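You operate a simulated robot arm through the tools that you are given. There is no shell and no other tool.

You run a simulated robot arm. Do the job below in one go: nothing can be reset, and whatever is moved stays where it is left.

JOB
Jog at speed 1: black button, then white button, then select OFF.
Fine: grey dial on 1 and black dial on JOG first; keep each JOG button down for two seconds or more.

Only the result counts: the job must be done as asked and must still hold three seconds after the hand-in. Knocking over, shifting, dropping, spilling or breaking anything else fails it.

ROBOT AND FRAMES
A 7-joint arm with a two-finger parallel gripper, fixed in place. Base frame: the origin is on the floor under the middle of its stand, x ahead of it, y to its left, z up; the work surface is at about z = 0.9. Readings come in m, rad, newtons and seconds.
It reaches about 1.372 m from its shoulder. Its first joint turns from -2.601 to 2.601 rad. Payload 3.43 kg.
The TCP is the grasp point between the finger pads, 0.03 m short of the fingertips. In the tool frame z runs along the fingers and y along their closing line. Largest opening 0.094 m; finger width 0.028, thickness 0.01; the body of the gripper, 0.05 by 0.096 m, starts 0.055 m behind the TCP.
Orientation is told as [roll, pitch, yaw] about the base's x, y, z axes, in that order, counted from this pose: with the fingers straight down and closing along the base's y, the tool's x points along the base's -x, its y along +y and its z along -z.

CONTROLS
- The arm moves only by the tool send_rows. Its argument "steps" is a list of rows, each an object of numbers (a shift or turn left out is 0, a gripper value left out holds the last): "dx", "dy", "dz": the shift along the tool's x, y, z in units of 50 mm (1.0 is 50 mm); "ax", "ay", "az": the turn, a rotation vector about the tool's x, y, z in units of 8 degrees (1.0 is 8 degrees); "jaw": the closure in counts, from 0 (fully open) to 255 (shut). In form: [{"dx": .., "dy": .., "dz": .., "ax": .., "ay": .., "az": .., "jaw": ..}, ...]. A call has 1 to 20 rows; each row shifts and turns the commanded pose from where the row before left it, along the tool's axes as they then stand. A call with a number of a shift or a turn outside -1 to 1 is refused whole. Each row takes 0.2 s and may step no farther than 0.05 m and 0.15 rad from the row before; otherwise, or with a gripper value out of range, the whole call is refused. Where a pose cannot be reached the arm comes as near as it can. A force on the tool above 40 N (or 10 N above the force at the start of the call, whichever is more), or a blocked arm, ends the call early, and 0.2 s more pass. Each finger travels about 0.045 m/s and halts on what it meets, pressing with about 24 N; the grip force reading is that of the motor and also rises with nothing between the fingers. The clock runs only during rows and for 0.2 s after the last one: add rows that do not move to give the fingers time. The reply holds the time, the measured pose of the TCP, the force on the tool along the base axes, the opening and the grip force, in the units named above and with some noise, with the torque about the TCP (base axes, N m) and any sound that the robot's microphone picked up, and new pictures: "pictures" is both (left out), scene, wrist or none.
- Cameras (640 x 400 px; columns grow to the right, rows downward): "scene" is fixed at [0.2178, -0.6521, 1.4944]; the picture's right is [0.58, -0.81, 0.00], its down [-0.37, -0.27, -0.89] and it looks along [0.72, 0.52, -0.45] (base axes); focal length 366 px, centre (320, 200). "wrist" rides on the gripper at [0.076, 0.014, -0.103] in the tool frame; the picture's right is [-0.18, 0.98, 0.00], its down [-0.75, -0.14, -0.64] and it looks along [-0.63, -0.12, 0.77] (tool axes); focal length 243 px, centre (320, 200). There is no depth. A picture from a camera that has moved, and an enlarged one, comes with that camera's place and axes in the base frame and with its lens.
- zoom(camera, box): a new picture of the part [left, top, right, bottom] of that camera's present view, enlarged. The clock stands still meanwhile.
- sign_off(): hands the job in; it is judged then, once.

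Nothing tells you positions but the pictures and the camera data. Unless the task says otherwise, let go and move clear before handing in.

The tools are called after "Call:" as a command line: name --argument value ..., lists and objects as JSON in quotes. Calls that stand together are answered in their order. send_rows: Moves the arm, as the interface text tells. Its arguments: {"type":"object","properties":{"steps":{"type":"array","items":{"type":"object","properties":{"dx":{"type":"number"},"dy":{"type":"number"},"dz":{"type":"number"},"ax":{"type":"number"},"ay":{"type":"number"},"az":{"type":"number"},"jaw":{"type":"number"}}}},"pictures":{"type":"string","enum":["both","scene","wrist","none"]}},"required":["steps"]} The other tools are called the same way: zoom (camera, box) takes an enlarged picture of a part of a camera's view; sign_off () hands the job in.

At the start:

```text
t: 0.0
eef_pos: [0.9818, -0.1103, 1.1462]
tcp_rot: [0.0, 0.0, -0.001]
ft_force: [-0.5, -0.2, 0.2]
ft_torque: [0.0, -0.03, -0.01]
opening: 0.094
finger_force: 0.0
```

scene: 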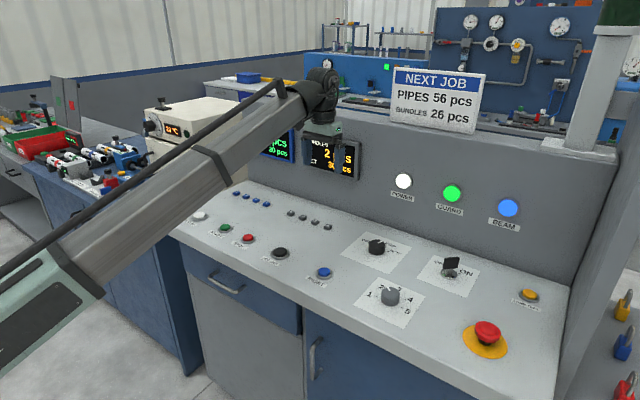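
wrist: 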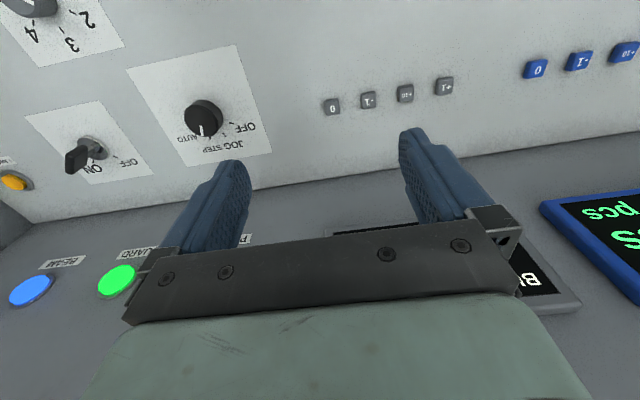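

I see a control console with a grey dial, a black dial, a key switch and several buttons. I'll zoom in to read the labels before moving.

Call:
zoom --camera "scene" --box '[340, 220, 500, 320]'

Call:
zoom --camera "scene" --box '[180, 180, 360, 292]'

Call:
zoom --camera "wrist" --box '[0, 0, 320, 200]'

Call:
zoom --camera "scene" --box '[240, 120, 400, 220]'

```text
4.00 times, centred on (420, 270) of scene
camera zoom: at [0.2178, -0.6521, 1.4944], right [0.58, -0.81, 0.0], down [-0.37, -0.27, -0.89], along [0.72, 0.52, -0.45], focal length 1463 px, centre (-80, -80)
```

zoom: 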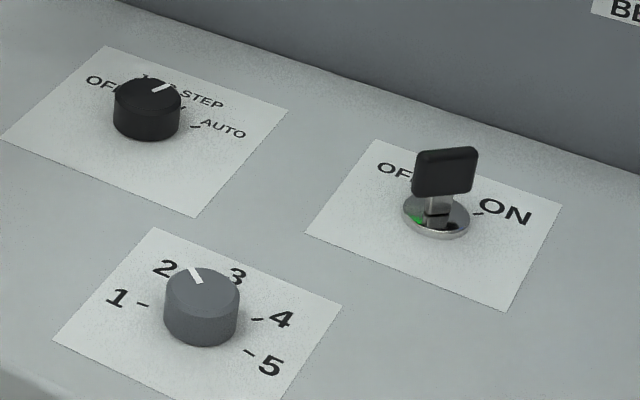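

```text
3.56 times, centred on (270, 236) of scene
camera zoom: at [0.2178, -0.6521, 1.4944], right [0.58, -0.81, 0.0], down [-0.37, -0.27, -0.89], along [0.72, 0.52, -0.45], focal length 1300 px, centre (498, 72)
```

zoom: 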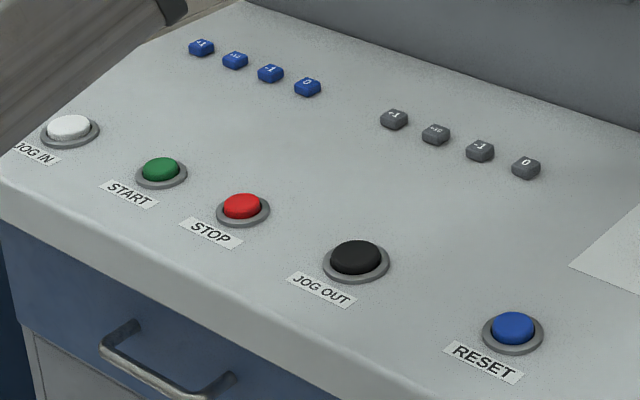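

```text
2.00 times, centred on (160, 100) of wrist
camera zoom: at [0.9058, -0.0952, 1.2482], right [0.18, 0.98, 0.0], down [0.75, -0.14, 0.64], along [0.63, -0.12, -0.77], focal length 485 px, centre (640, 400)
```

zoom: 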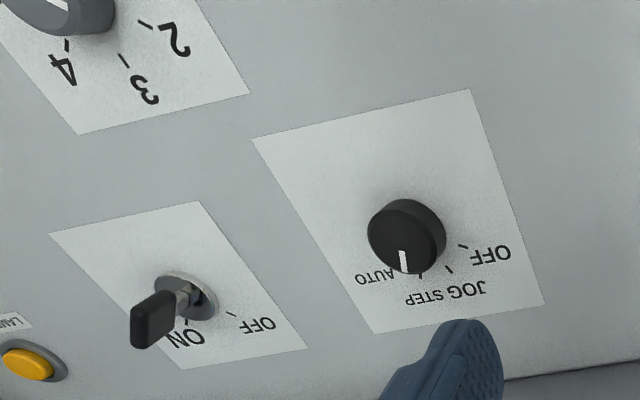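

```text
4.00 times, centred on (320, 170) of scene
camera zoom: at [0.2178, -0.6521, 1.4944], right [0.58, -0.81, 0.0], down [-0.37, -0.27, -0.89], along [0.72, 0.52, -0.45], focal length 1463 px, centre (320, 320)
```

zoom: 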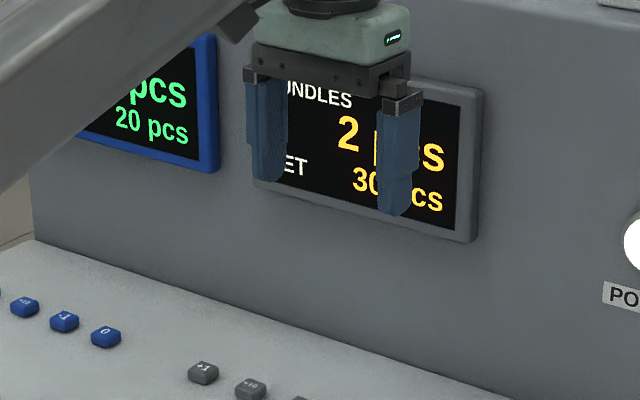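

The panel looks flat at about z = 0.896. The grey dial is near (0.843, -0.402) and points to 2. The black dial is near (1.005, -0.282) and points to STEP. JOG OUT (black) is near (0.829, -0.078) and JOG IN (white) is near (0.829, 0.272). I'll move above the grey dial first and refine its position.

Call:
send_rows --steps '[{"dx": 0.397, "dy": -0.834}, {"dx": 0.397, "dy": -0.834}, {"dx": 0.397, "dy": -0.834}, {"dx": 0.397, "dy": -0.834}, {"dx": 0.397, "dy": -0.834}, {"dx": 0.397, "dy": -0.834}, {"dx": 0.397, "dy": -0.834}, {"dz": 0.8}, {}]' --pictures "both"

```text
t: 2.0
eef_pos: [0.8427, -0.4021, 1.1057]
tcp_rot: [0.001, 0.0, 0.0]
ft_force: [-0.3, 0.4, -0.6]
ft_torque: [0.0, 0.01, 0.02]
opening: 0.0943
finger_force: 0.2
camera wrist: at [0.7664, -0.3875, 1.208], right [0.18, 0.98, 0.0], down [0.75, -0.14, 0.64], along [0.63, -0.12, -0.77], focal length 243 px, centre (320, 200)
```

scene: 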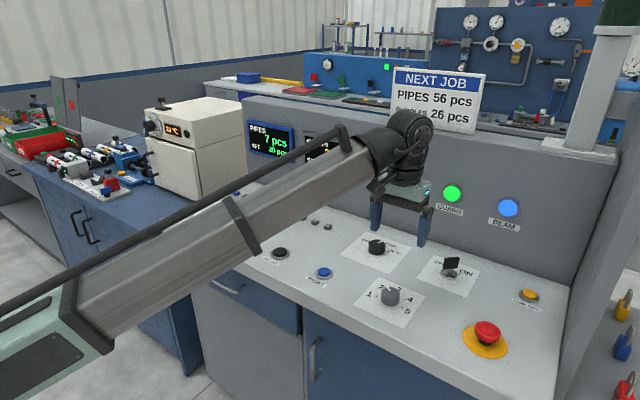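
wrist: 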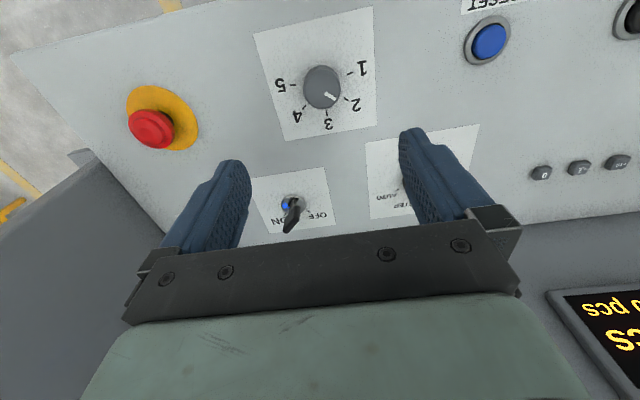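

Call:
zoom --camera "wrist" --box '[240, 0, 400, 100]'

Call:
zoom --camera "wrist" --box '[240, 140, 400, 240]'

```text
4.00 times, centred on (320, 50) of wrist
camera zoom: at [0.7664, -0.3875, 1.208], right [0.18, 0.98, 0.0], down [0.75, -0.14, 0.64], along [0.63, -0.12, -0.77], focal length 970 px, centre (320, 800)
```

zoom: 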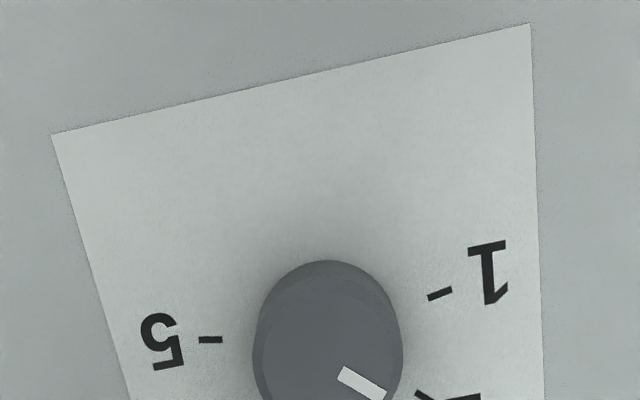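

```text
4.00 times, centred on (320, 190) of wrist
camera zoom: at [0.7664, -0.3875, 1.208], right [0.18, 0.98, 0.0], down [0.75, -0.14, 0.64], along [0.63, -0.12, -0.77], focal length 970 px, centre (320, 240)
```

zoom: 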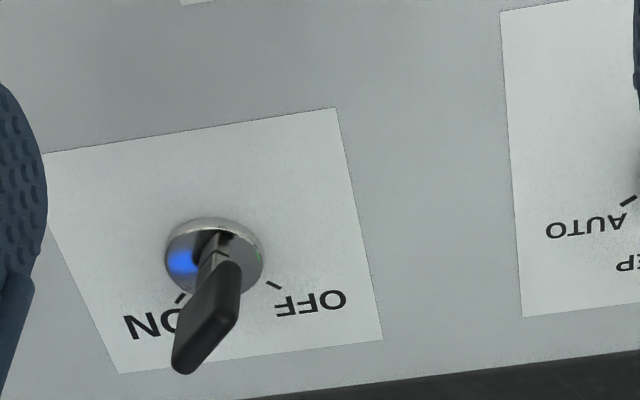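

The wrist view shows the grey dial between the fingers and pointing at 2. I'll zoom on the whole dial to fix its axis.

Call:
zoom --camera "wrist" --box '[240, 40, 400, 140]'

Call:
zoom --camera "scene" --box '[350, 265, 430, 315]'

```text
4.00 times, centred on (320, 90) of wrist
camera zoom: at [0.7664, -0.3875, 1.208], right [0.18, 0.98, 0.0], down [0.75, -0.14, 0.64], along [0.63, -0.12, -0.77], focal length 970 px, centre (320, 640)
```

zoom: 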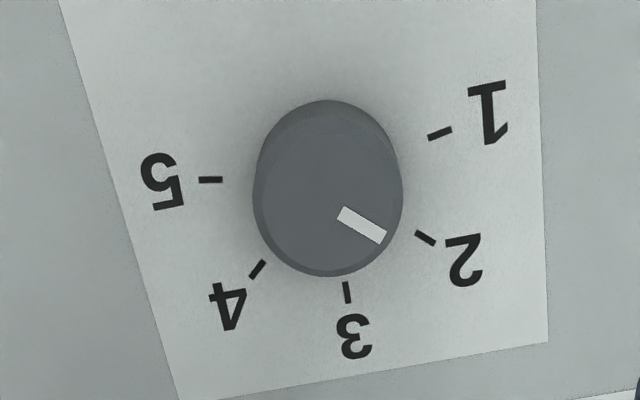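

```text
8.00 times, centred on (390, 290) of scene
camera zoom: at [0.2178, -0.6521, 1.4944], right [0.58, -0.81, 0.0], down [-0.37, -0.27, -0.89], along [0.72, 0.52, -0.45], focal length 2926 px, centre (-240, -520)
```

zoom: 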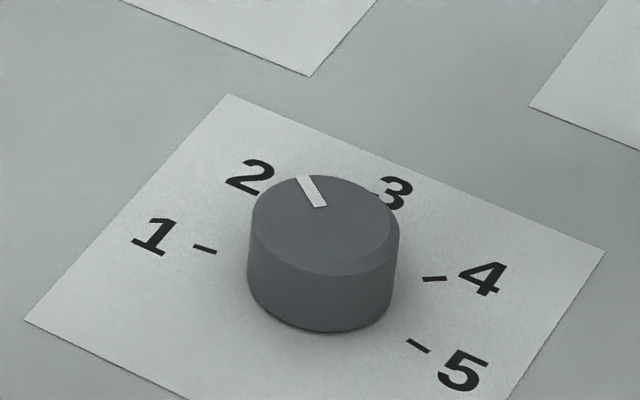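

The tick marks put the grey dial's axis at about (0.8454, -0.400), with a knob about 45 mm wide and 25 mm tall. The ticks are about 49° apart, so 2→1 is roughly 49° counter-clockwise. I'll pre-rotate the gripper, descend above the knob and check.

Call:
send_rows --steps '[{"dx": -0.054, "dy": 0.036, "az": 1.0}, {"az": 1.0}, {"az": 1.0}, {"dz": 0.9}, {"dz": 0.9}, {"dz": 0.9}, {}]' --pictures "both"

```text
t: 3.6
eef_pos: [0.8451, -0.3998, 0.9704]
tcp_rot: [-0.001, -0.001, -0.418]
ft_force: [-0.3, 0.9, -0.2]
ft_torque: [-0.03, 0.02, -0.02]
opening: 0.0942
finger_force: 0.0
camera wrist: at [0.7813, -0.3556, 1.0733], right [0.57, 0.82, 0.0], down [0.63, -0.44, 0.64], along [0.53, -0.37, -0.77], focal length 243 px, centre (320, 200)
```

scene: 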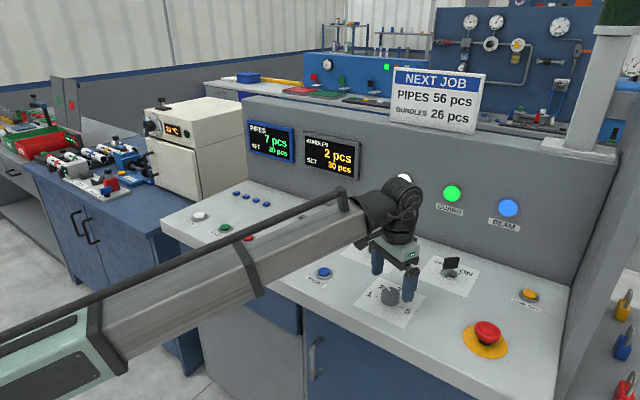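
wrist: 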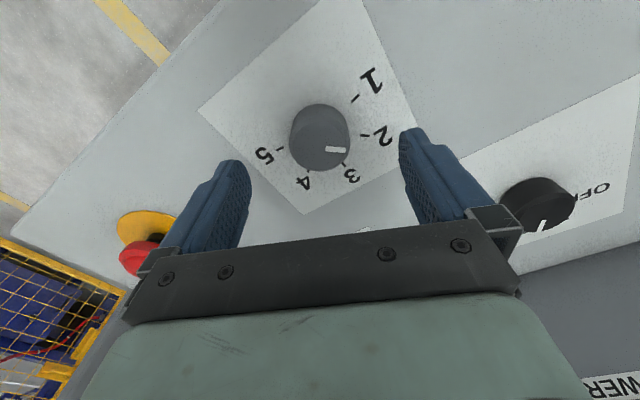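

The knob is centred between the fingers. I'll zoom to check the alignment along the other axis.

Call:
zoom --camera "wrist" --box '[240, 90, 400, 190]'

```text
4.00 times, centred on (320, 140) of wrist
camera zoom: at [0.7813, -0.3556, 1.0733], right [0.57, 0.82, 0.0], down [0.63, -0.44, 0.64], along [0.53, -0.37, -0.77], focal length 970 px, centre (320, 440)
```

zoom: 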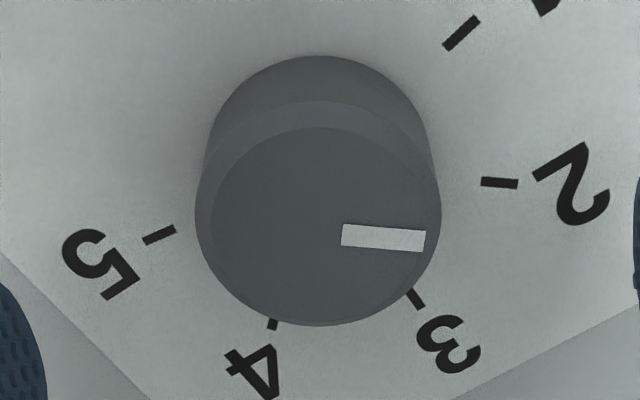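

Alignment is within about 1 mm. I'll descend to grip height and close on the grey knob.

Call:
send_rows --steps '[{"dz": 0.35}, {"dz": 0.35}, {}, {"jaw": 255}, {"jaw": 255}, {"jaw": 255}, {"jaw": 255}, {"jaw": 255}]' --pictures "both"

```text
t: 5.4
eef_pos: [0.8443, -0.3995, 0.9368]
tcp_rot: [0.001, 0.0, -0.421]
ft_force: [-0.6, -2.1, -0.9]
ft_torque: [0.21, -0.22, -0.02]
opening: 0.0416
finger_force: 45.5
camera wrist: at [0.7809, -0.3558, 1.0379], right [0.57, 0.82, 0.0], down [0.63, -0.44, 0.64], along [0.53, -0.37, -0.77], focal length 243 px, centre (320, 200)
```

scene: 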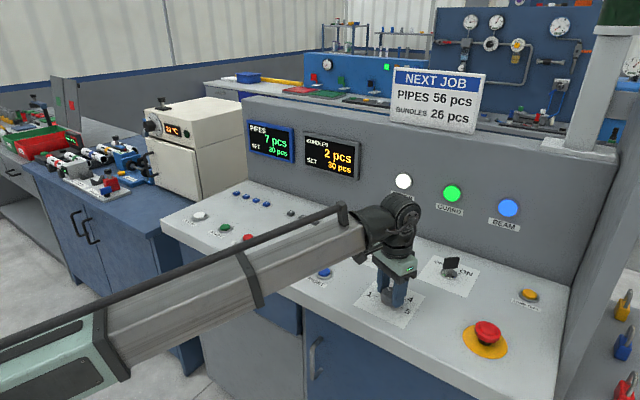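
wrist: 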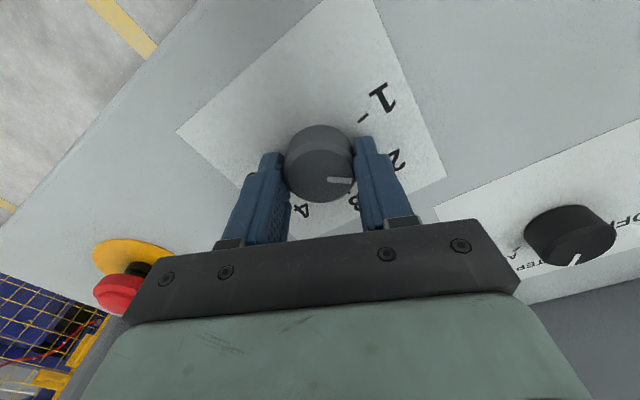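

I have the grey knob with little side force. I'll turn it about 48° counter-clockwise towards 1.

Call:
send_rows --steps '[{"az": -0.8}, {"az": -0.8}, {"az": -0.8}, {"az": -0.8}, {"az": -0.8}, {"az": -0.8}, {"az": -0.8}, {"az": -0.4}, {}, {}]' --pictures "both"

```text
t: 7.6
eef_pos: [0.8453, -0.4005, 0.9352]
tcp_rot: [0.0, 0.0, 0.419]
ft_force: [-14.3, -11.1, -10.2]
ft_torque: [-0.74, 0.1, 0.1]
opening: 0.0417
finger_force: 44.6
camera wrist: at [0.7695, -0.418, 1.0381], right [-0.23, 0.97, 0.0], down [0.75, 0.18, 0.64], along [0.62, 0.15, -0.77], focal length 243 px, centre (320, 200)
```

scene: 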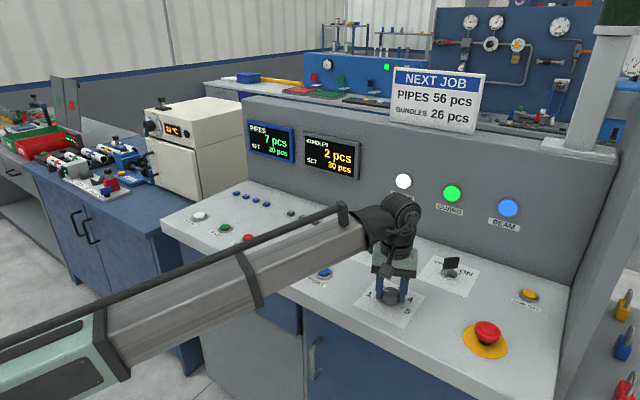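
wrist: 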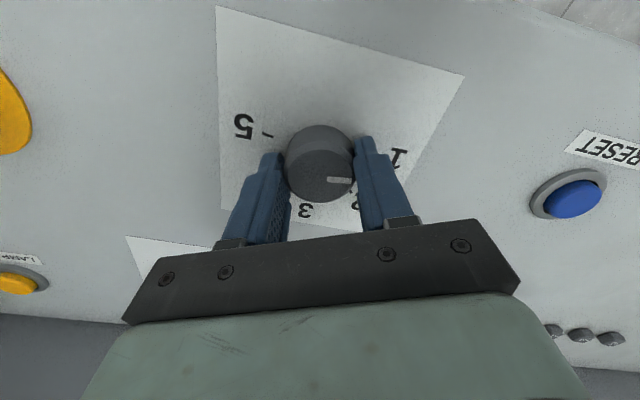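

The knob turned with the gripper. I'll release, lift and check that the pointer sits on 1.

Call:
send_rows --steps '[{"jaw": 0}, {"jaw": 0}, {"jaw": 0}, {"jaw": 0}, {"dz": -0.8}, {"dz": -0.8}, {"dz": -0.8}, {}]' --pictures "both"

```text
t: 9.4
eef_pos: [0.8451, -0.4005, 1.0552]
tcp_rot: [-0.002, 0.001, 0.421]
ft_force: [0.0, -0.3, -0.5]
ft_torque: [-0.02, -0.03, 0.01]
opening: 0.0938
finger_force: 0.0
camera wrist: at [0.7702, -0.4182, 1.1583], right [-0.23, 0.97, 0.0], down [0.75, 0.18, 0.64], along [0.62, 0.15, -0.77], focal length 243 px, centre (320, 200)
```

scene: 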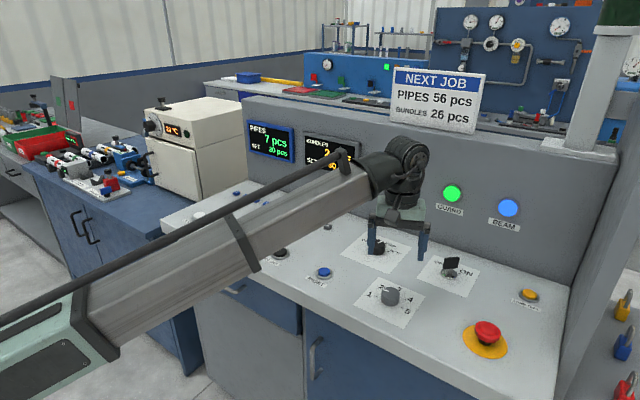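
wrist: 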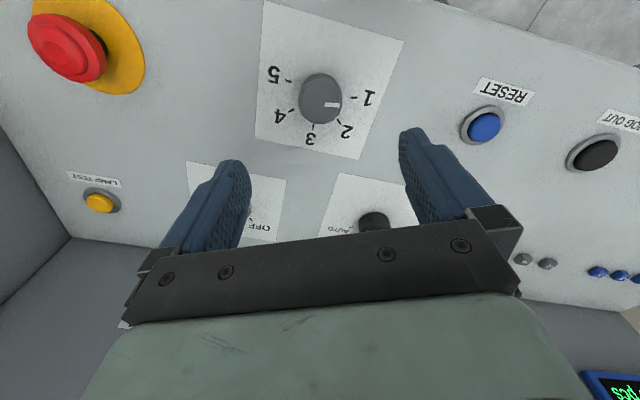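

Call:
zoom --camera "wrist" --box '[240, 50, 400, 150]'

Call:
zoom --camera "scene" --box '[350, 265, 430, 315]'

```text
4.00 times, centred on (320, 100) of wrist
camera zoom: at [0.7702, -0.4182, 1.1583], right [-0.23, 0.97, 0.0], down [0.75, 0.18, 0.64], along [0.62, 0.15, -0.77], focal length 970 px, centre (320, 600)
```

zoom: 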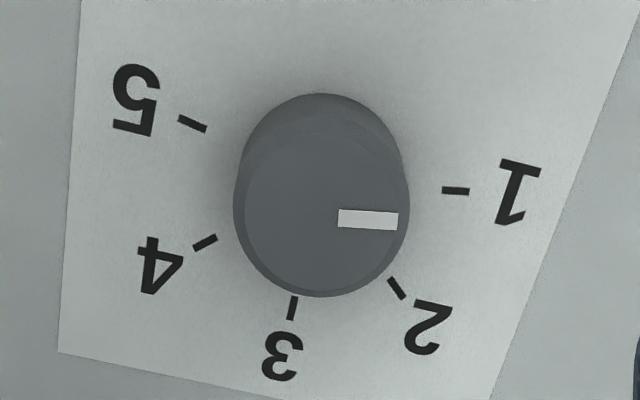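

```text
8.00 times, centred on (390, 290) of scene
camera zoom: at [0.2178, -0.6521, 1.4944], right [0.58, -0.81, 0.0], down [-0.37, -0.27, -0.89], along [0.72, 0.52, -0.45], focal length 2926 px, centre (-240, -520)
```

zoom: 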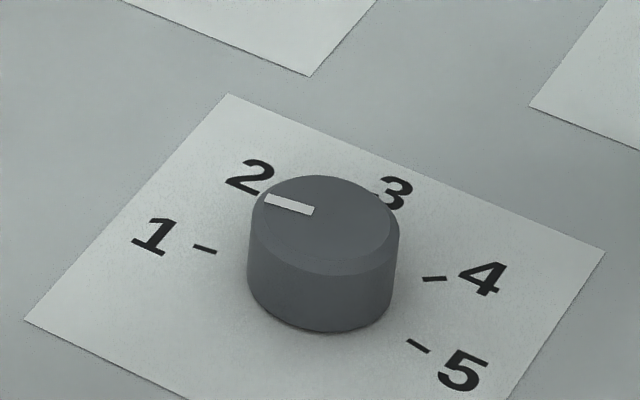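

The grey dial is on 1: its pointer is at about 100°, in line with tick 1. Next I'll move above the black dial.

Call:
send_rows --steps '[{"az": 1.0}, {"az": 1.0}, {"az": 1.0}, {"dx": -0.64, "dy": 0.474}, {"dx": -0.64, "dy": 0.474}, {"dx": -0.64, "dy": 0.474}, {"dx": -0.64, "dy": 0.474}, {"dx": -0.64, "dy": 0.474}, {}]' --pictures "both"

```text
t: 11.4
eef_pos: [1.0031, -0.2819, 1.0561]
tcp_rot: [0.0, 0.001, -0.001]
ft_force: [0.4, -0.2, 0.2]
ft_torque: [-0.02, 0.02, 0.03]
opening: 0.0939
finger_force: 0.0
camera wrist: at [0.9282, -0.2669, 1.1583], right [0.18, 0.98, 0.0], down [0.75, -0.14, 0.64], along [0.63, -0.12, -0.77], focal length 243 px, centre (320, 200)
```

scene: 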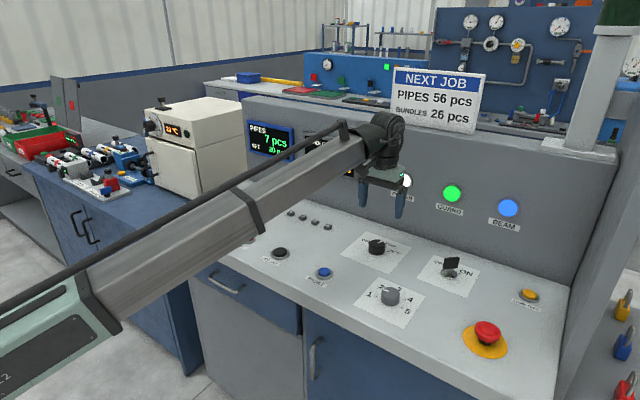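
wrist: 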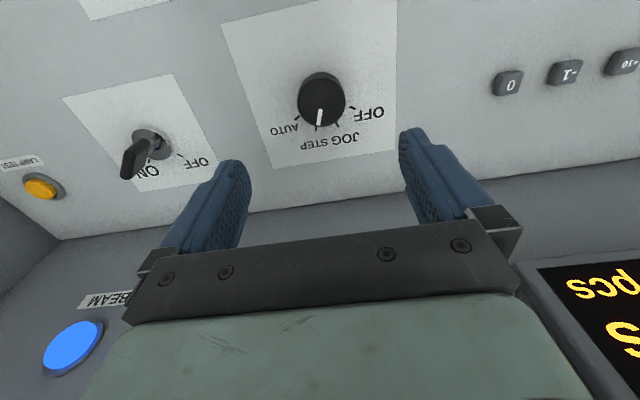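

Call:
zoom --camera "wrist" --box '[240, 50, 400, 150]'

Call:
zoom --camera "scene" --box '[336, 220, 416, 270]'

Call:
zoom --camera "scene" --box '[410, 240, 490, 290]'

```text
4.00 times, centred on (320, 100) of wrist
camera zoom: at [0.9282, -0.2669, 1.1583], right [0.18, 0.98, 0.0], down [0.75, -0.14, 0.64], along [0.63, -0.12, -0.77], focal length 970 px, centre (320, 600)
```

zoom: 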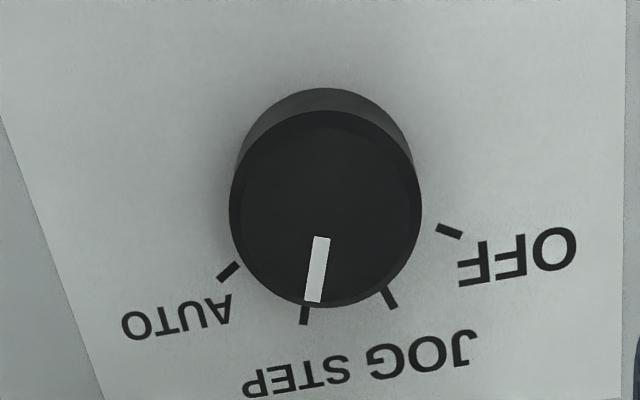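

```text
8.00 times, centred on (376, 245) of scene
camera zoom: at [0.2178, -0.6521, 1.4944], right [0.58, -0.81, 0.0], down [-0.37, -0.27, -0.89], along [0.72, 0.52, -0.45], focal length 2926 px, centre (-128, -160)
```

zoom: 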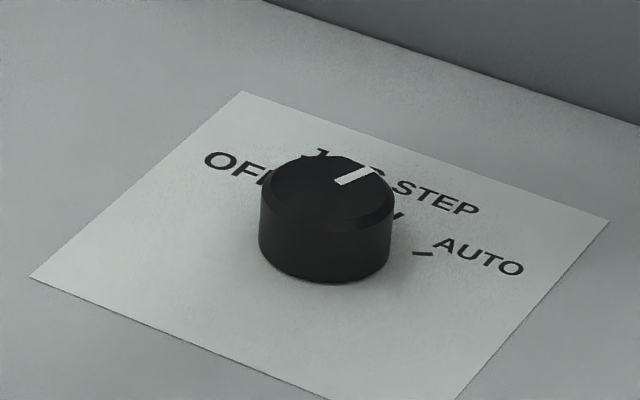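

```text
8.00 times, centred on (450, 265) of scene
camera zoom: at [0.2178, -0.6521, 1.4944], right [0.58, -0.81, 0.0], down [-0.37, -0.27, -0.89], along [0.72, 0.52, -0.45], focal length 2926 px, centre (-720, -320)
```

zoom: 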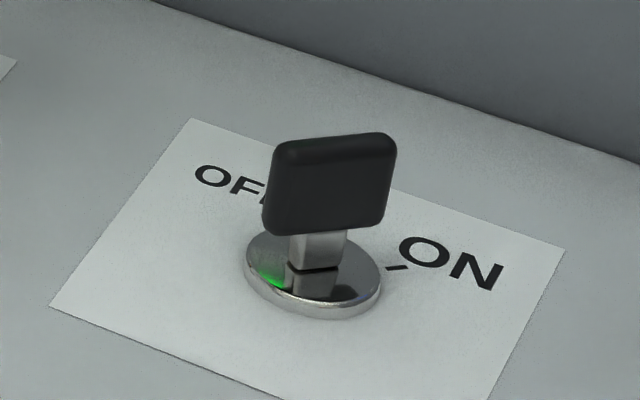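

The black dial's axis is at about (1.0056, -0.2807). The positions are OFF +60°, JOG +20°, STEP -20° (current) and AUTO -60°. I'll align, pre-rotate, descend and grip.

Call:
send_rows --steps '[{"dx": -0.05, "dy": 0.024, "az": 1.0}, {"az": 1.0}, {"az": 0.5}, {"dz": 0.82}, {"dz": 0.82}, {}]' --pictures "wrist"

```text
t: 12.8
eef_pos: [1.0082, -0.28, 0.9734]
tcp_rot: [0.0, 0.001, -0.349]
ft_force: [0.9, -0.6, 0.6]
ft_torque: [0.0, -0.01, 0.01]
opening: 0.0938
finger_force: 0.0
camera wrist: at [0.9417, -0.2405, 1.0757], right [0.51, 0.86, 0.0], down [0.66, -0.39, 0.64], along [0.55, -0.33, -0.77], focal length 243 px, centre (320, 200)
```

wrist: 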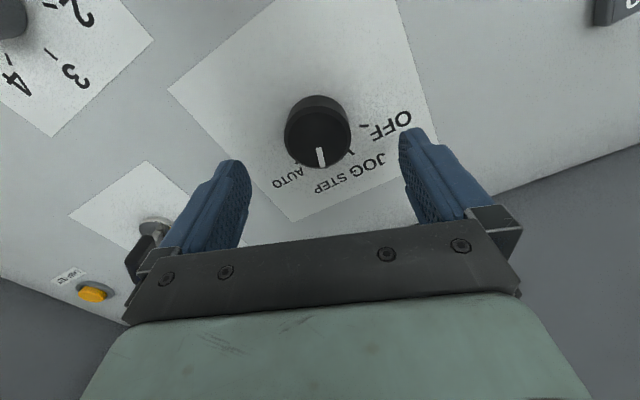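

I'll check alignment over the black knob before lowering further.

Call:
zoom --camera "wrist" --box '[240, 80, 400, 180]'

```text
4.00 times, centred on (320, 130) of wrist
camera zoom: at [0.9417, -0.2405, 1.0757], right [0.51, 0.86, 0.0], down [0.66, -0.39, 0.64], along [0.55, -0.33, -0.77], focal length 970 px, centre (320, 480)
```

zoom: 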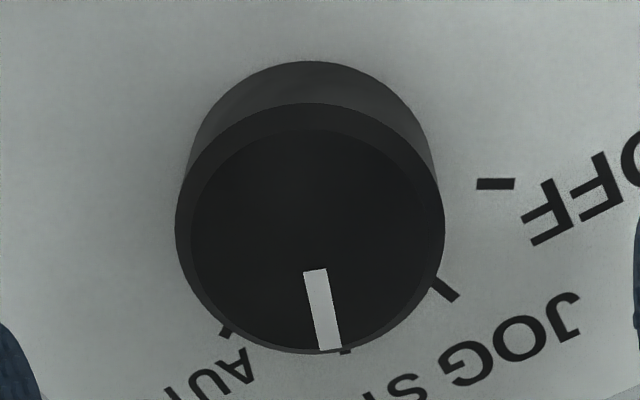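

The knob is about 2 mm off along the closing axis, so I'll correct that, lower and close.

Call:
send_rows --steps '[{"dy": -0.04}, {"dz": 0.4}, {"dz": 0.42}, {}, {"jaw": 255}, {"jaw": 255}, {"jaw": 255}, {"jaw": 255}, {"jaw": 255}]' --pictures "wrist"

```text
t: 14.8
eef_pos: [1.0071, -0.2817, 0.9318]
tcp_rot: [-0.001, 0.0, -0.35]
ft_force: [0.0, 2.7, -0.9]
ft_torque: [0.04, -0.11, -0.01]
opening: 0.0456
finger_force: 45.1
camera wrist: at [0.9412, -0.2417, 1.0347], right [0.51, 0.86, 0.0], down [0.66, -0.39, 0.64], along [0.55, -0.33, -0.77], focal length 243 px, centre (320, 200)
```

wrist: 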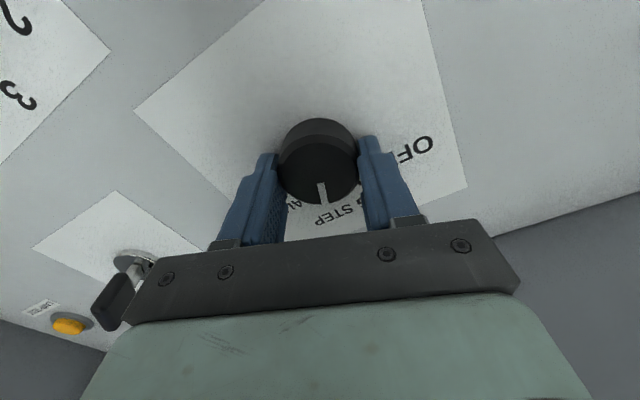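

I have a good grip on the black knob. I'll turn it 40° counter-clockwise from STEP to JOG.

Call:
send_rows --steps '[{"az": -0.8}, {"az": -0.8}, {"az": -0.8}, {"az": -0.8}, {"az": -0.8}, {"az": -0.8}, {"az": -0.2}, {}, {}]' --pictures "wrist"

```text
t: 16.8
eef_pos: [1.0073, -0.2804, 0.9329]
tcp_rot: [0.003, -0.002, 0.351]
ft_force: [5.3, 30.7, -9.1]
ft_torque: [-0.39, 0.42, -0.09]
opening: 0.0456
finger_force: 44.6
camera wrist: at [0.9314, -0.2924, 1.0347], right [-0.16, 0.99, 0.0], down [0.76, 0.12, 0.64], along [0.63, 0.11, -0.77], focal length 243 px, centre (320, 200)
```

wrist: 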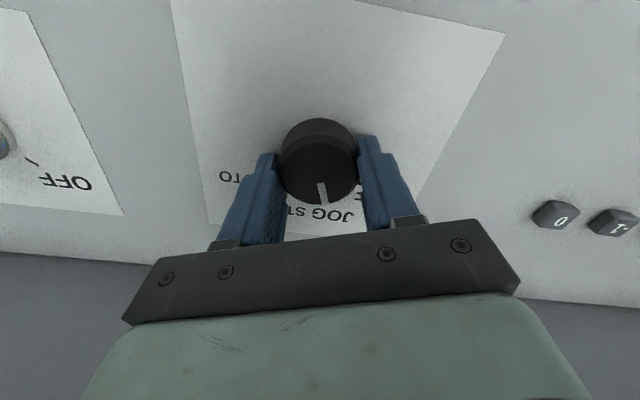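

It turned. I'll release, lift and check the pointer against JOG.

Call:
send_rows --steps '[{"jaw": 0}, {"jaw": 0}, {"jaw": 0}, {"jaw": 0}, {"dz": -0.8}, {"dz": -0.8}, {"dz": -0.8}, {}]' --pictures "both"

Call:
zoom --camera "wrist" --box '[240, 50, 400, 150]'

Call:
zoom --camera "scene" --box '[336, 220, 416, 270]'

```text
t: 18.6
eef_pos: [1.0066, -0.2817, 1.055]
tcp_rot: [0.0, 0.001, 0.351]
ft_force: [0.2, -0.2, 0.3]
ft_torque: [-0.01, 0.0, -0.01]
opening: 0.094
finger_force: 0.0
camera wrist: at [0.9304, -0.2941, 1.1561], right [-0.16, 0.99, 0.0], down [0.76, 0.12, 0.64], along [0.63, 0.1, -0.77], focal length 243 px, centre (320, 200)
```

scene: 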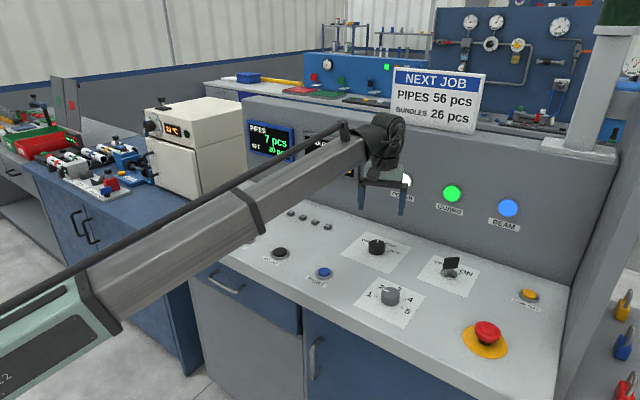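
wrist: 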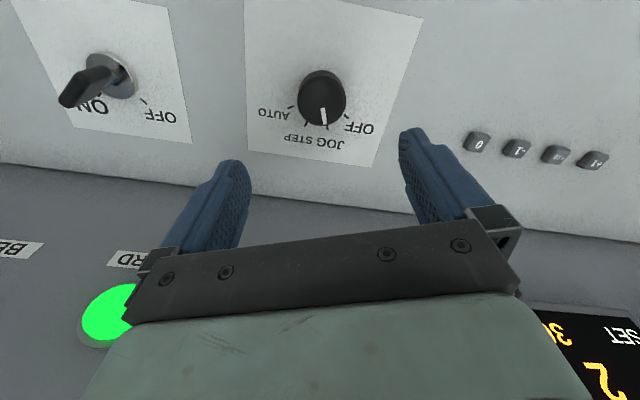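

```text
4.00 times, centred on (320, 100) of wrist
camera zoom: at [0.9304, -0.2941, 1.1561], right [-0.16, 0.99, 0.0], down [0.76, 0.12, 0.64], along [0.63, 0.1, -0.77], focal length 970 px, centre (320, 600)
```

zoom: 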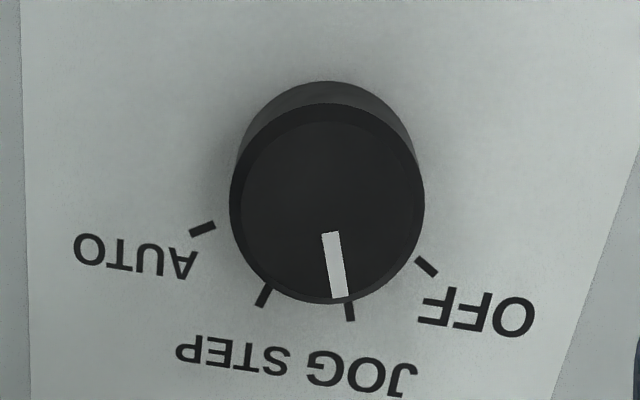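

```text
8.00 times, centred on (376, 245) of scene
camera zoom: at [0.2178, -0.6521, 1.4944], right [0.58, -0.81, 0.0], down [-0.37, -0.27, -0.89], along [0.72, 0.52, -0.45], focal length 2926 px, centre (-128, -160)
```

zoom: 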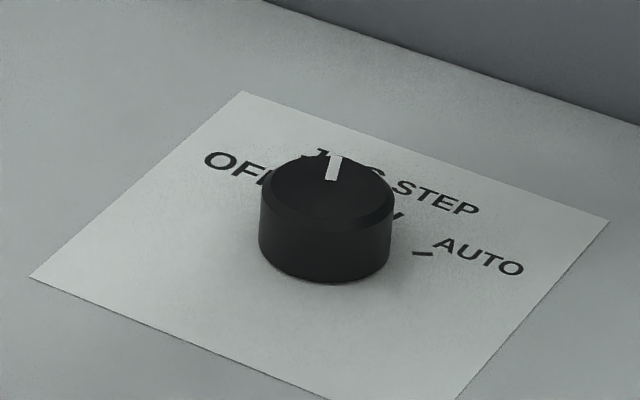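

The black dial is on JOG, with its pointer in line with the JOG tick. Next I'll go above the black JOG OUT button with the fingers still open so I can see it.

Call:
send_rows --steps '[{"az": 1.0}, {"az": 1.0}, {"az": 0.5}, {"dx": 0.595, "dy": 0.682}, {"dx": 0.595, "dy": 0.682}, {"dx": 0.595, "dy": 0.682}, {"dx": 0.595, "dy": 0.682}, {"dx": 0.595, "dy": 0.682}, {"dx": 0.595, "dy": 0.682}, {}, {}]' --pictures "both"

Call:
zoom --camera "wrist" --box '[240, 40, 400, 140]'

Call:
zoom --camera "scene" --box '[240, 230, 320, 280]'

```text
t: 21.0
eef_pos: [0.829, -0.076, 1.0538]
tcp_rot: [0.001, 0.002, 0.001]
ft_force: [0.0, 0.2, -0.4]
ft_torque: [0.0, -0.01, -0.03]
opening: 0.0941
finger_force: 0.0
camera wrist: at [0.7535, -0.0621, 1.1556], right [0.18, 0.98, 0.0], down [0.75, -0.14, 0.64], along [0.63, -0.12, -0.77], focal length 243 px, centre (320, 200)
```

scene: 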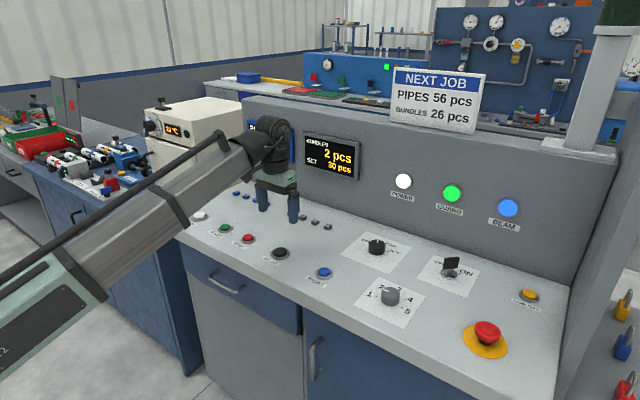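
wrist: 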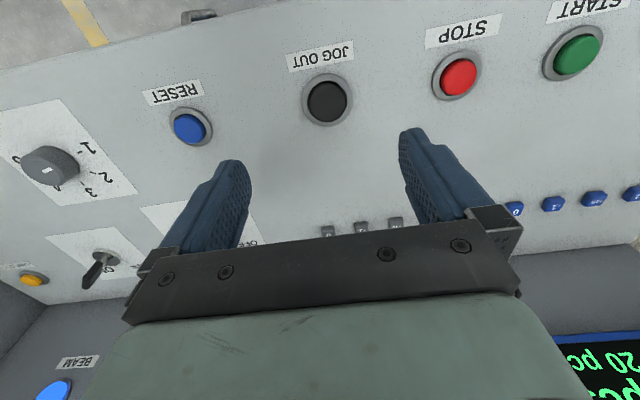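

```text
4.00 times, centred on (320, 90) of wrist
camera zoom: at [0.7535, -0.0621, 1.1556], right [0.18, 0.98, 0.0], down [0.75, -0.14, 0.64], along [0.63, -0.12, -0.77], focal length 970 px, centre (320, 640)
```

zoom: 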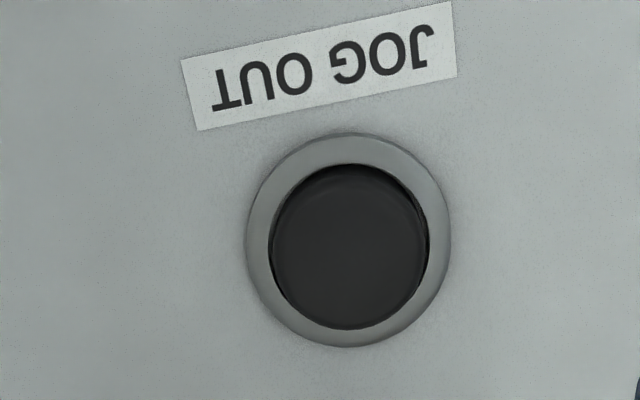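

```text
8.00 times, centred on (280, 255) of scene
camera zoom: at [0.2178, -0.6521, 1.4944], right [0.58, -0.81, 0.0], down [-0.37, -0.27, -0.89], along [0.72, 0.52, -0.45], focal length 2926 px, centre (640, -240)
```

zoom: 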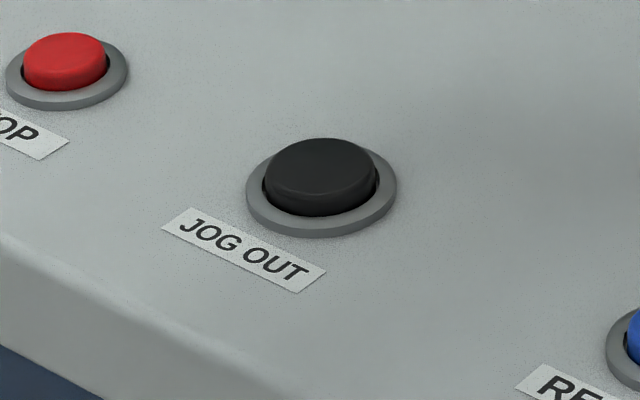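

The black button is at about (0.833, -0.072), with a cap about 40 mm across and its top near z = 0.91. I'll shift slightly, close the fingers and lower to just above it.

Call:
send_rows --steps '[{"dx": -0.08, "dy": 0.09, "jaw": 255}, {"jaw": 255}, {"jaw": 255}, {"jaw": 255}, {"jaw": 255}, {"dz": 0.8}, {"dz": 0.8}, {"dz": 0.4}, {}]' --pictures "both"

Call:
zoom --camera "scene" --box '[220, 200, 348, 280]'

Call:
zoom --camera "wrist" --box '[240, 80, 400, 180]'

```text
t: 23.0
eef_pos: [0.8322, -0.0727, 0.9516]
tcp_rot: [0.0, 0.0, 0.0]
ft_force: [-0.1, 1.0, -0.3]
ft_torque: [-0.04, -0.02, 0.0]
opening: 0.0
finger_force: 24.1
camera wrist: at [0.7562, -0.0579, 1.0541], right [0.18, 0.98, 0.0], down [0.75, -0.14, 0.64], along [0.63, -0.12, -0.77], focal length 243 px, centre (320, 200)
```

scene: 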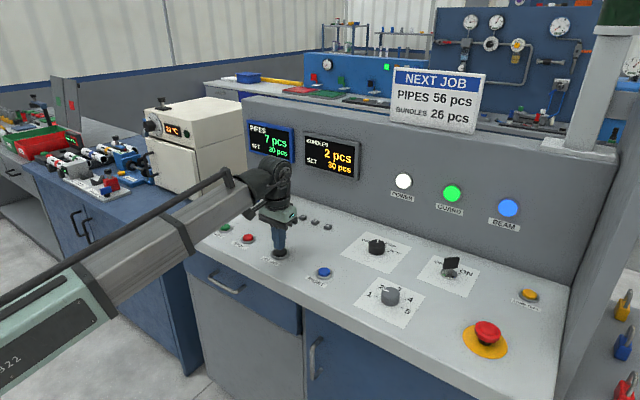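
wrist: 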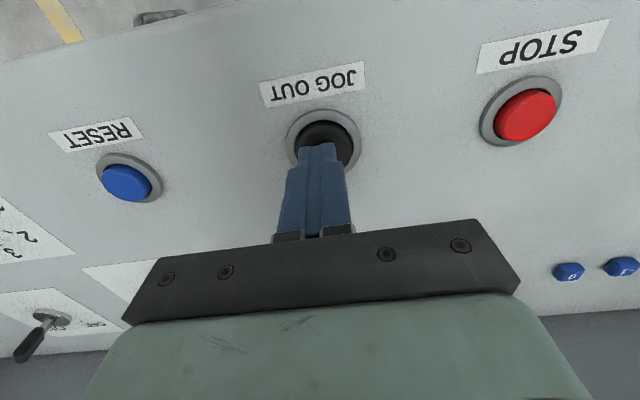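

```text
5.00 times, centred on (284, 240) of scene
camera zoom: at [0.2178, -0.6521, 1.4944], right [0.58, -0.81, 0.0], down [-0.37, -0.27, -0.89], along [0.72, 0.52, -0.45], focal length 1828 px, centre (500, 0)
```

zoom: 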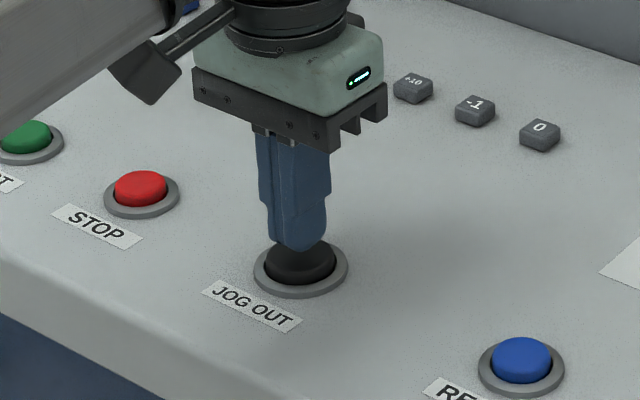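

```text
4.00 times, centred on (320, 130) of wrist
camera zoom: at [0.7562, -0.0579, 1.0541], right [0.18, 0.98, 0.0], down [0.75, -0.14, 0.64], along [0.63, -0.12, -0.77], focal length 970 px, centre (320, 480)
```

zoom: 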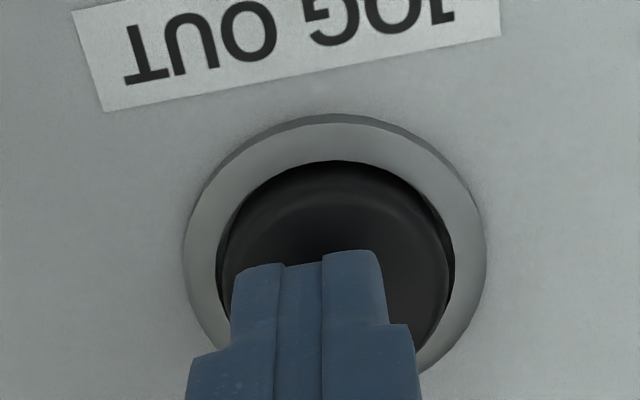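

The fingertips are about 2 mm off the cap's centre, so I'll nudge over and lower until first contact.

Call:
send_rows --steps '[{"dx": -0.04, "dy": 0.03}, {"dz": 0.1}, {"dz": 0.1}, {"dz": 0.04}, {}]' --pictures "none"

```text
t: 24.2
eef_pos: [0.8334, -0.0717, 0.9402]
tcp_rot: [-0.001, 0.001, 0.0]
ft_force: [0.2, 0.3, 1.4]
ft_torque: [-0.04, -0.01, -0.02]
opening: 0.0001
finger_force: 24.2
```

I'm at or near contact. I'll press further in 1–2 mm steps and watch the force.

Call:
send_rows --steps '[{"dz": 0.04}, {"dz": 0.04}, {}]' --pictures "scene"

```text
t: 25.0
eef_pos: [0.8338, -0.0706, 0.937]
tcp_rot: [0.0, -0.002, 0.0]
ft_force: [1.1, 2.4, 12.2]
ft_torque: [0.07, -0.08, -0.15]
opening: 0.0
finger_force: 24.5
heard: click
```

scene: 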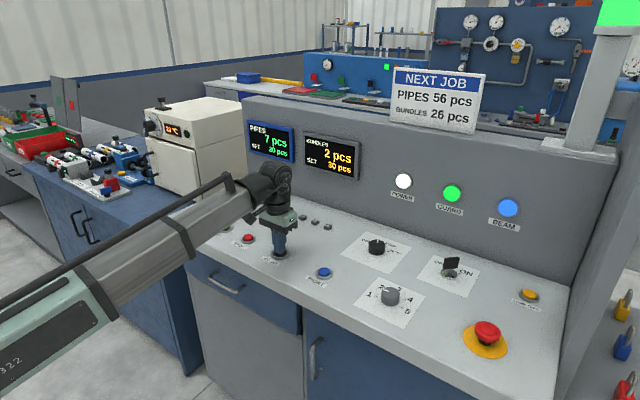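

I heard a click and the green stack light at the top right came on, so the button is pressed. I'll push 1 mm more for margin and hold for over 3 s.

Call:
send_rows --steps '[{"dz": 0.02}, {}, {}, {}, {}, {}, {}, {}, {}, {}, {}, {}, {}, {}, {}, {}]' --pictures "scene"

```text
t: 26.7
eef_pos: [0.835, -0.0709, 0.9374]
tcp_rot: [0.002, -0.001, -0.001]
ft_force: [-2.7, 1.4, 14.6]
ft_torque: [0.08, 0.06, 0.05]
opening: 0.0002
finger_force: 23.4
stopped in row 8: the force on the tool passed its limit at 40 N (the readings are from after the stop); the commanded pose is now the measured one
```

scene: 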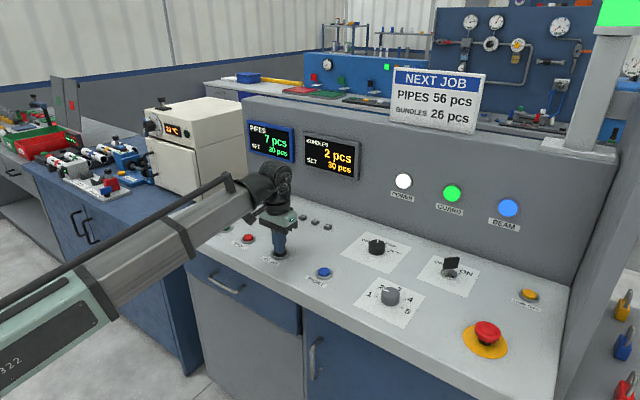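

The button had bottomed out, which tripped the force guard. It is still pressed at 14.6 N and the green light is still on. I'll keep holding without pushing deeper.

Call:
send_rows --steps '[{}, {}, {}, {}, {}, {}, {}, {}, {}, {}, {}, {}]' --pictures "scene"

```text
t: 29.3
eef_pos: [0.8341, -0.071, 0.9365]
tcp_rot: [0.0, -0.005, 0.0]
ft_force: [-3.1, 3.2, 25.5]
ft_torque: [0.16, 0.08, 0.01]
opening: 0.0001
finger_force: 22.9
```

scene: 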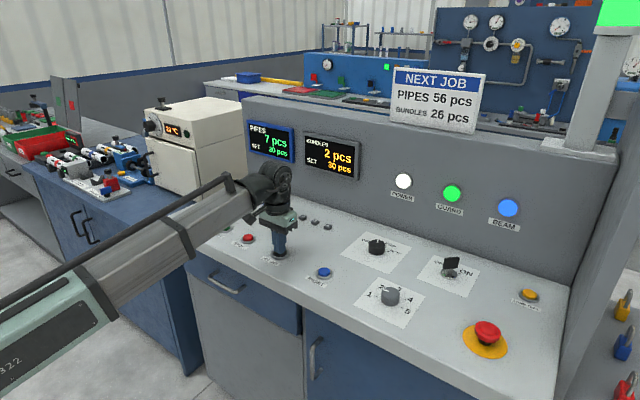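

JOG OUT has been held for over 4 s. I'll lift off, open the fingers and move above the white JOG IN button at about (0.834, 0.277).

Call:
send_rows --steps '[{"dz": -0.5}, {"dz": -0.9}, {"dz": -0.9}, {"dy": 0.99, "jaw": 0}, {"dy": 0.99}, {"dy": 0.99}, {"dy": 0.99}, {"dy": 0.99}, {"dy": 0.99}, {"dy": 0.99}, {}, {}]' --pictures "both"

Call:
zoom --camera "wrist" --box '[240, 40, 400, 140]'

Call:
zoom --camera "scene" --box '[160, 190, 240, 240]'

```text
t: 31.9
eef_pos: [0.8339, 0.2744, 1.0503]
tcp_rot: [0.0, -0.002, -0.001]
ft_force: [0.6, 0.5, 0.4]
ft_torque: [-0.01, -0.02, 0.0]
opening: 0.0939
finger_force: 0.0
camera wrist: at [0.7578, 0.289, 1.1529], right [0.18, 0.98, 0.0], down [0.75, -0.14, 0.64], along [0.63, -0.12, -0.77], focal length 243 px, centre (320, 200)
```

scene: 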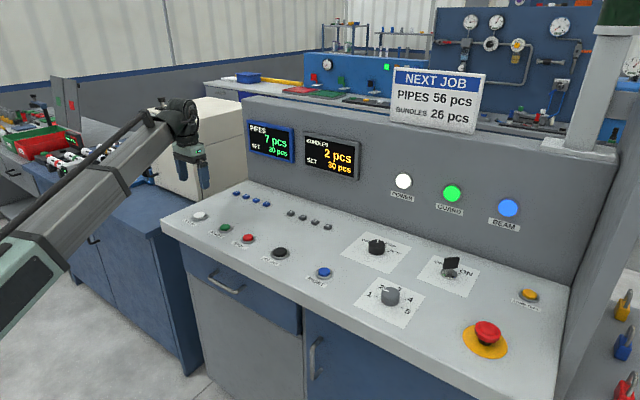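
wrist: 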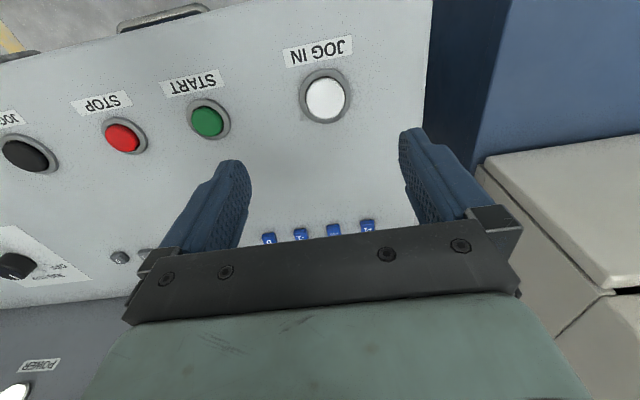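

```text
4.00 times, centred on (320, 90) of wrist
camera zoom: at [0.7578, 0.289, 1.1529], right [0.18, 0.98, 0.0], down [0.75, -0.14, 0.64], along [0.63, -0.12, -0.77], focal length 970 px, centre (320, 640)
```

zoom: 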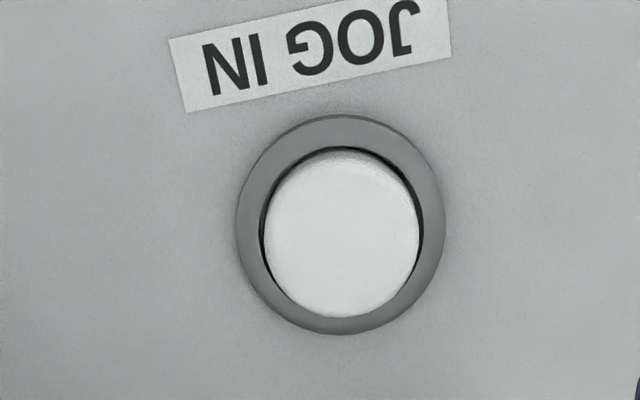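

```text
8.00 times, centred on (200, 215) of scene
camera zoom: at [0.2178, -0.6521, 1.4944], right [0.58, -0.81, 0.0], down [-0.37, -0.27, -0.89], along [0.72, 0.52, -0.45], focal length 2926 px, centre (1280, 80)
```

zoom: 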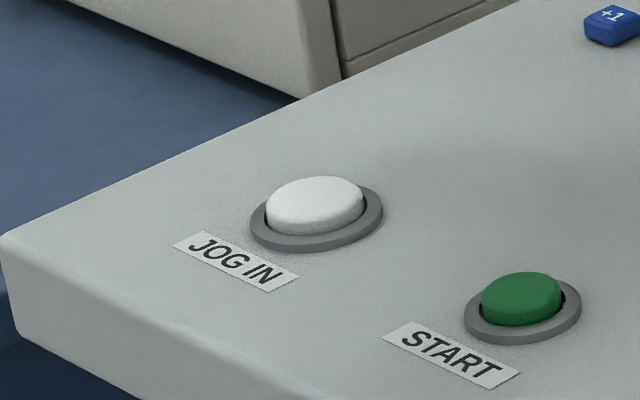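

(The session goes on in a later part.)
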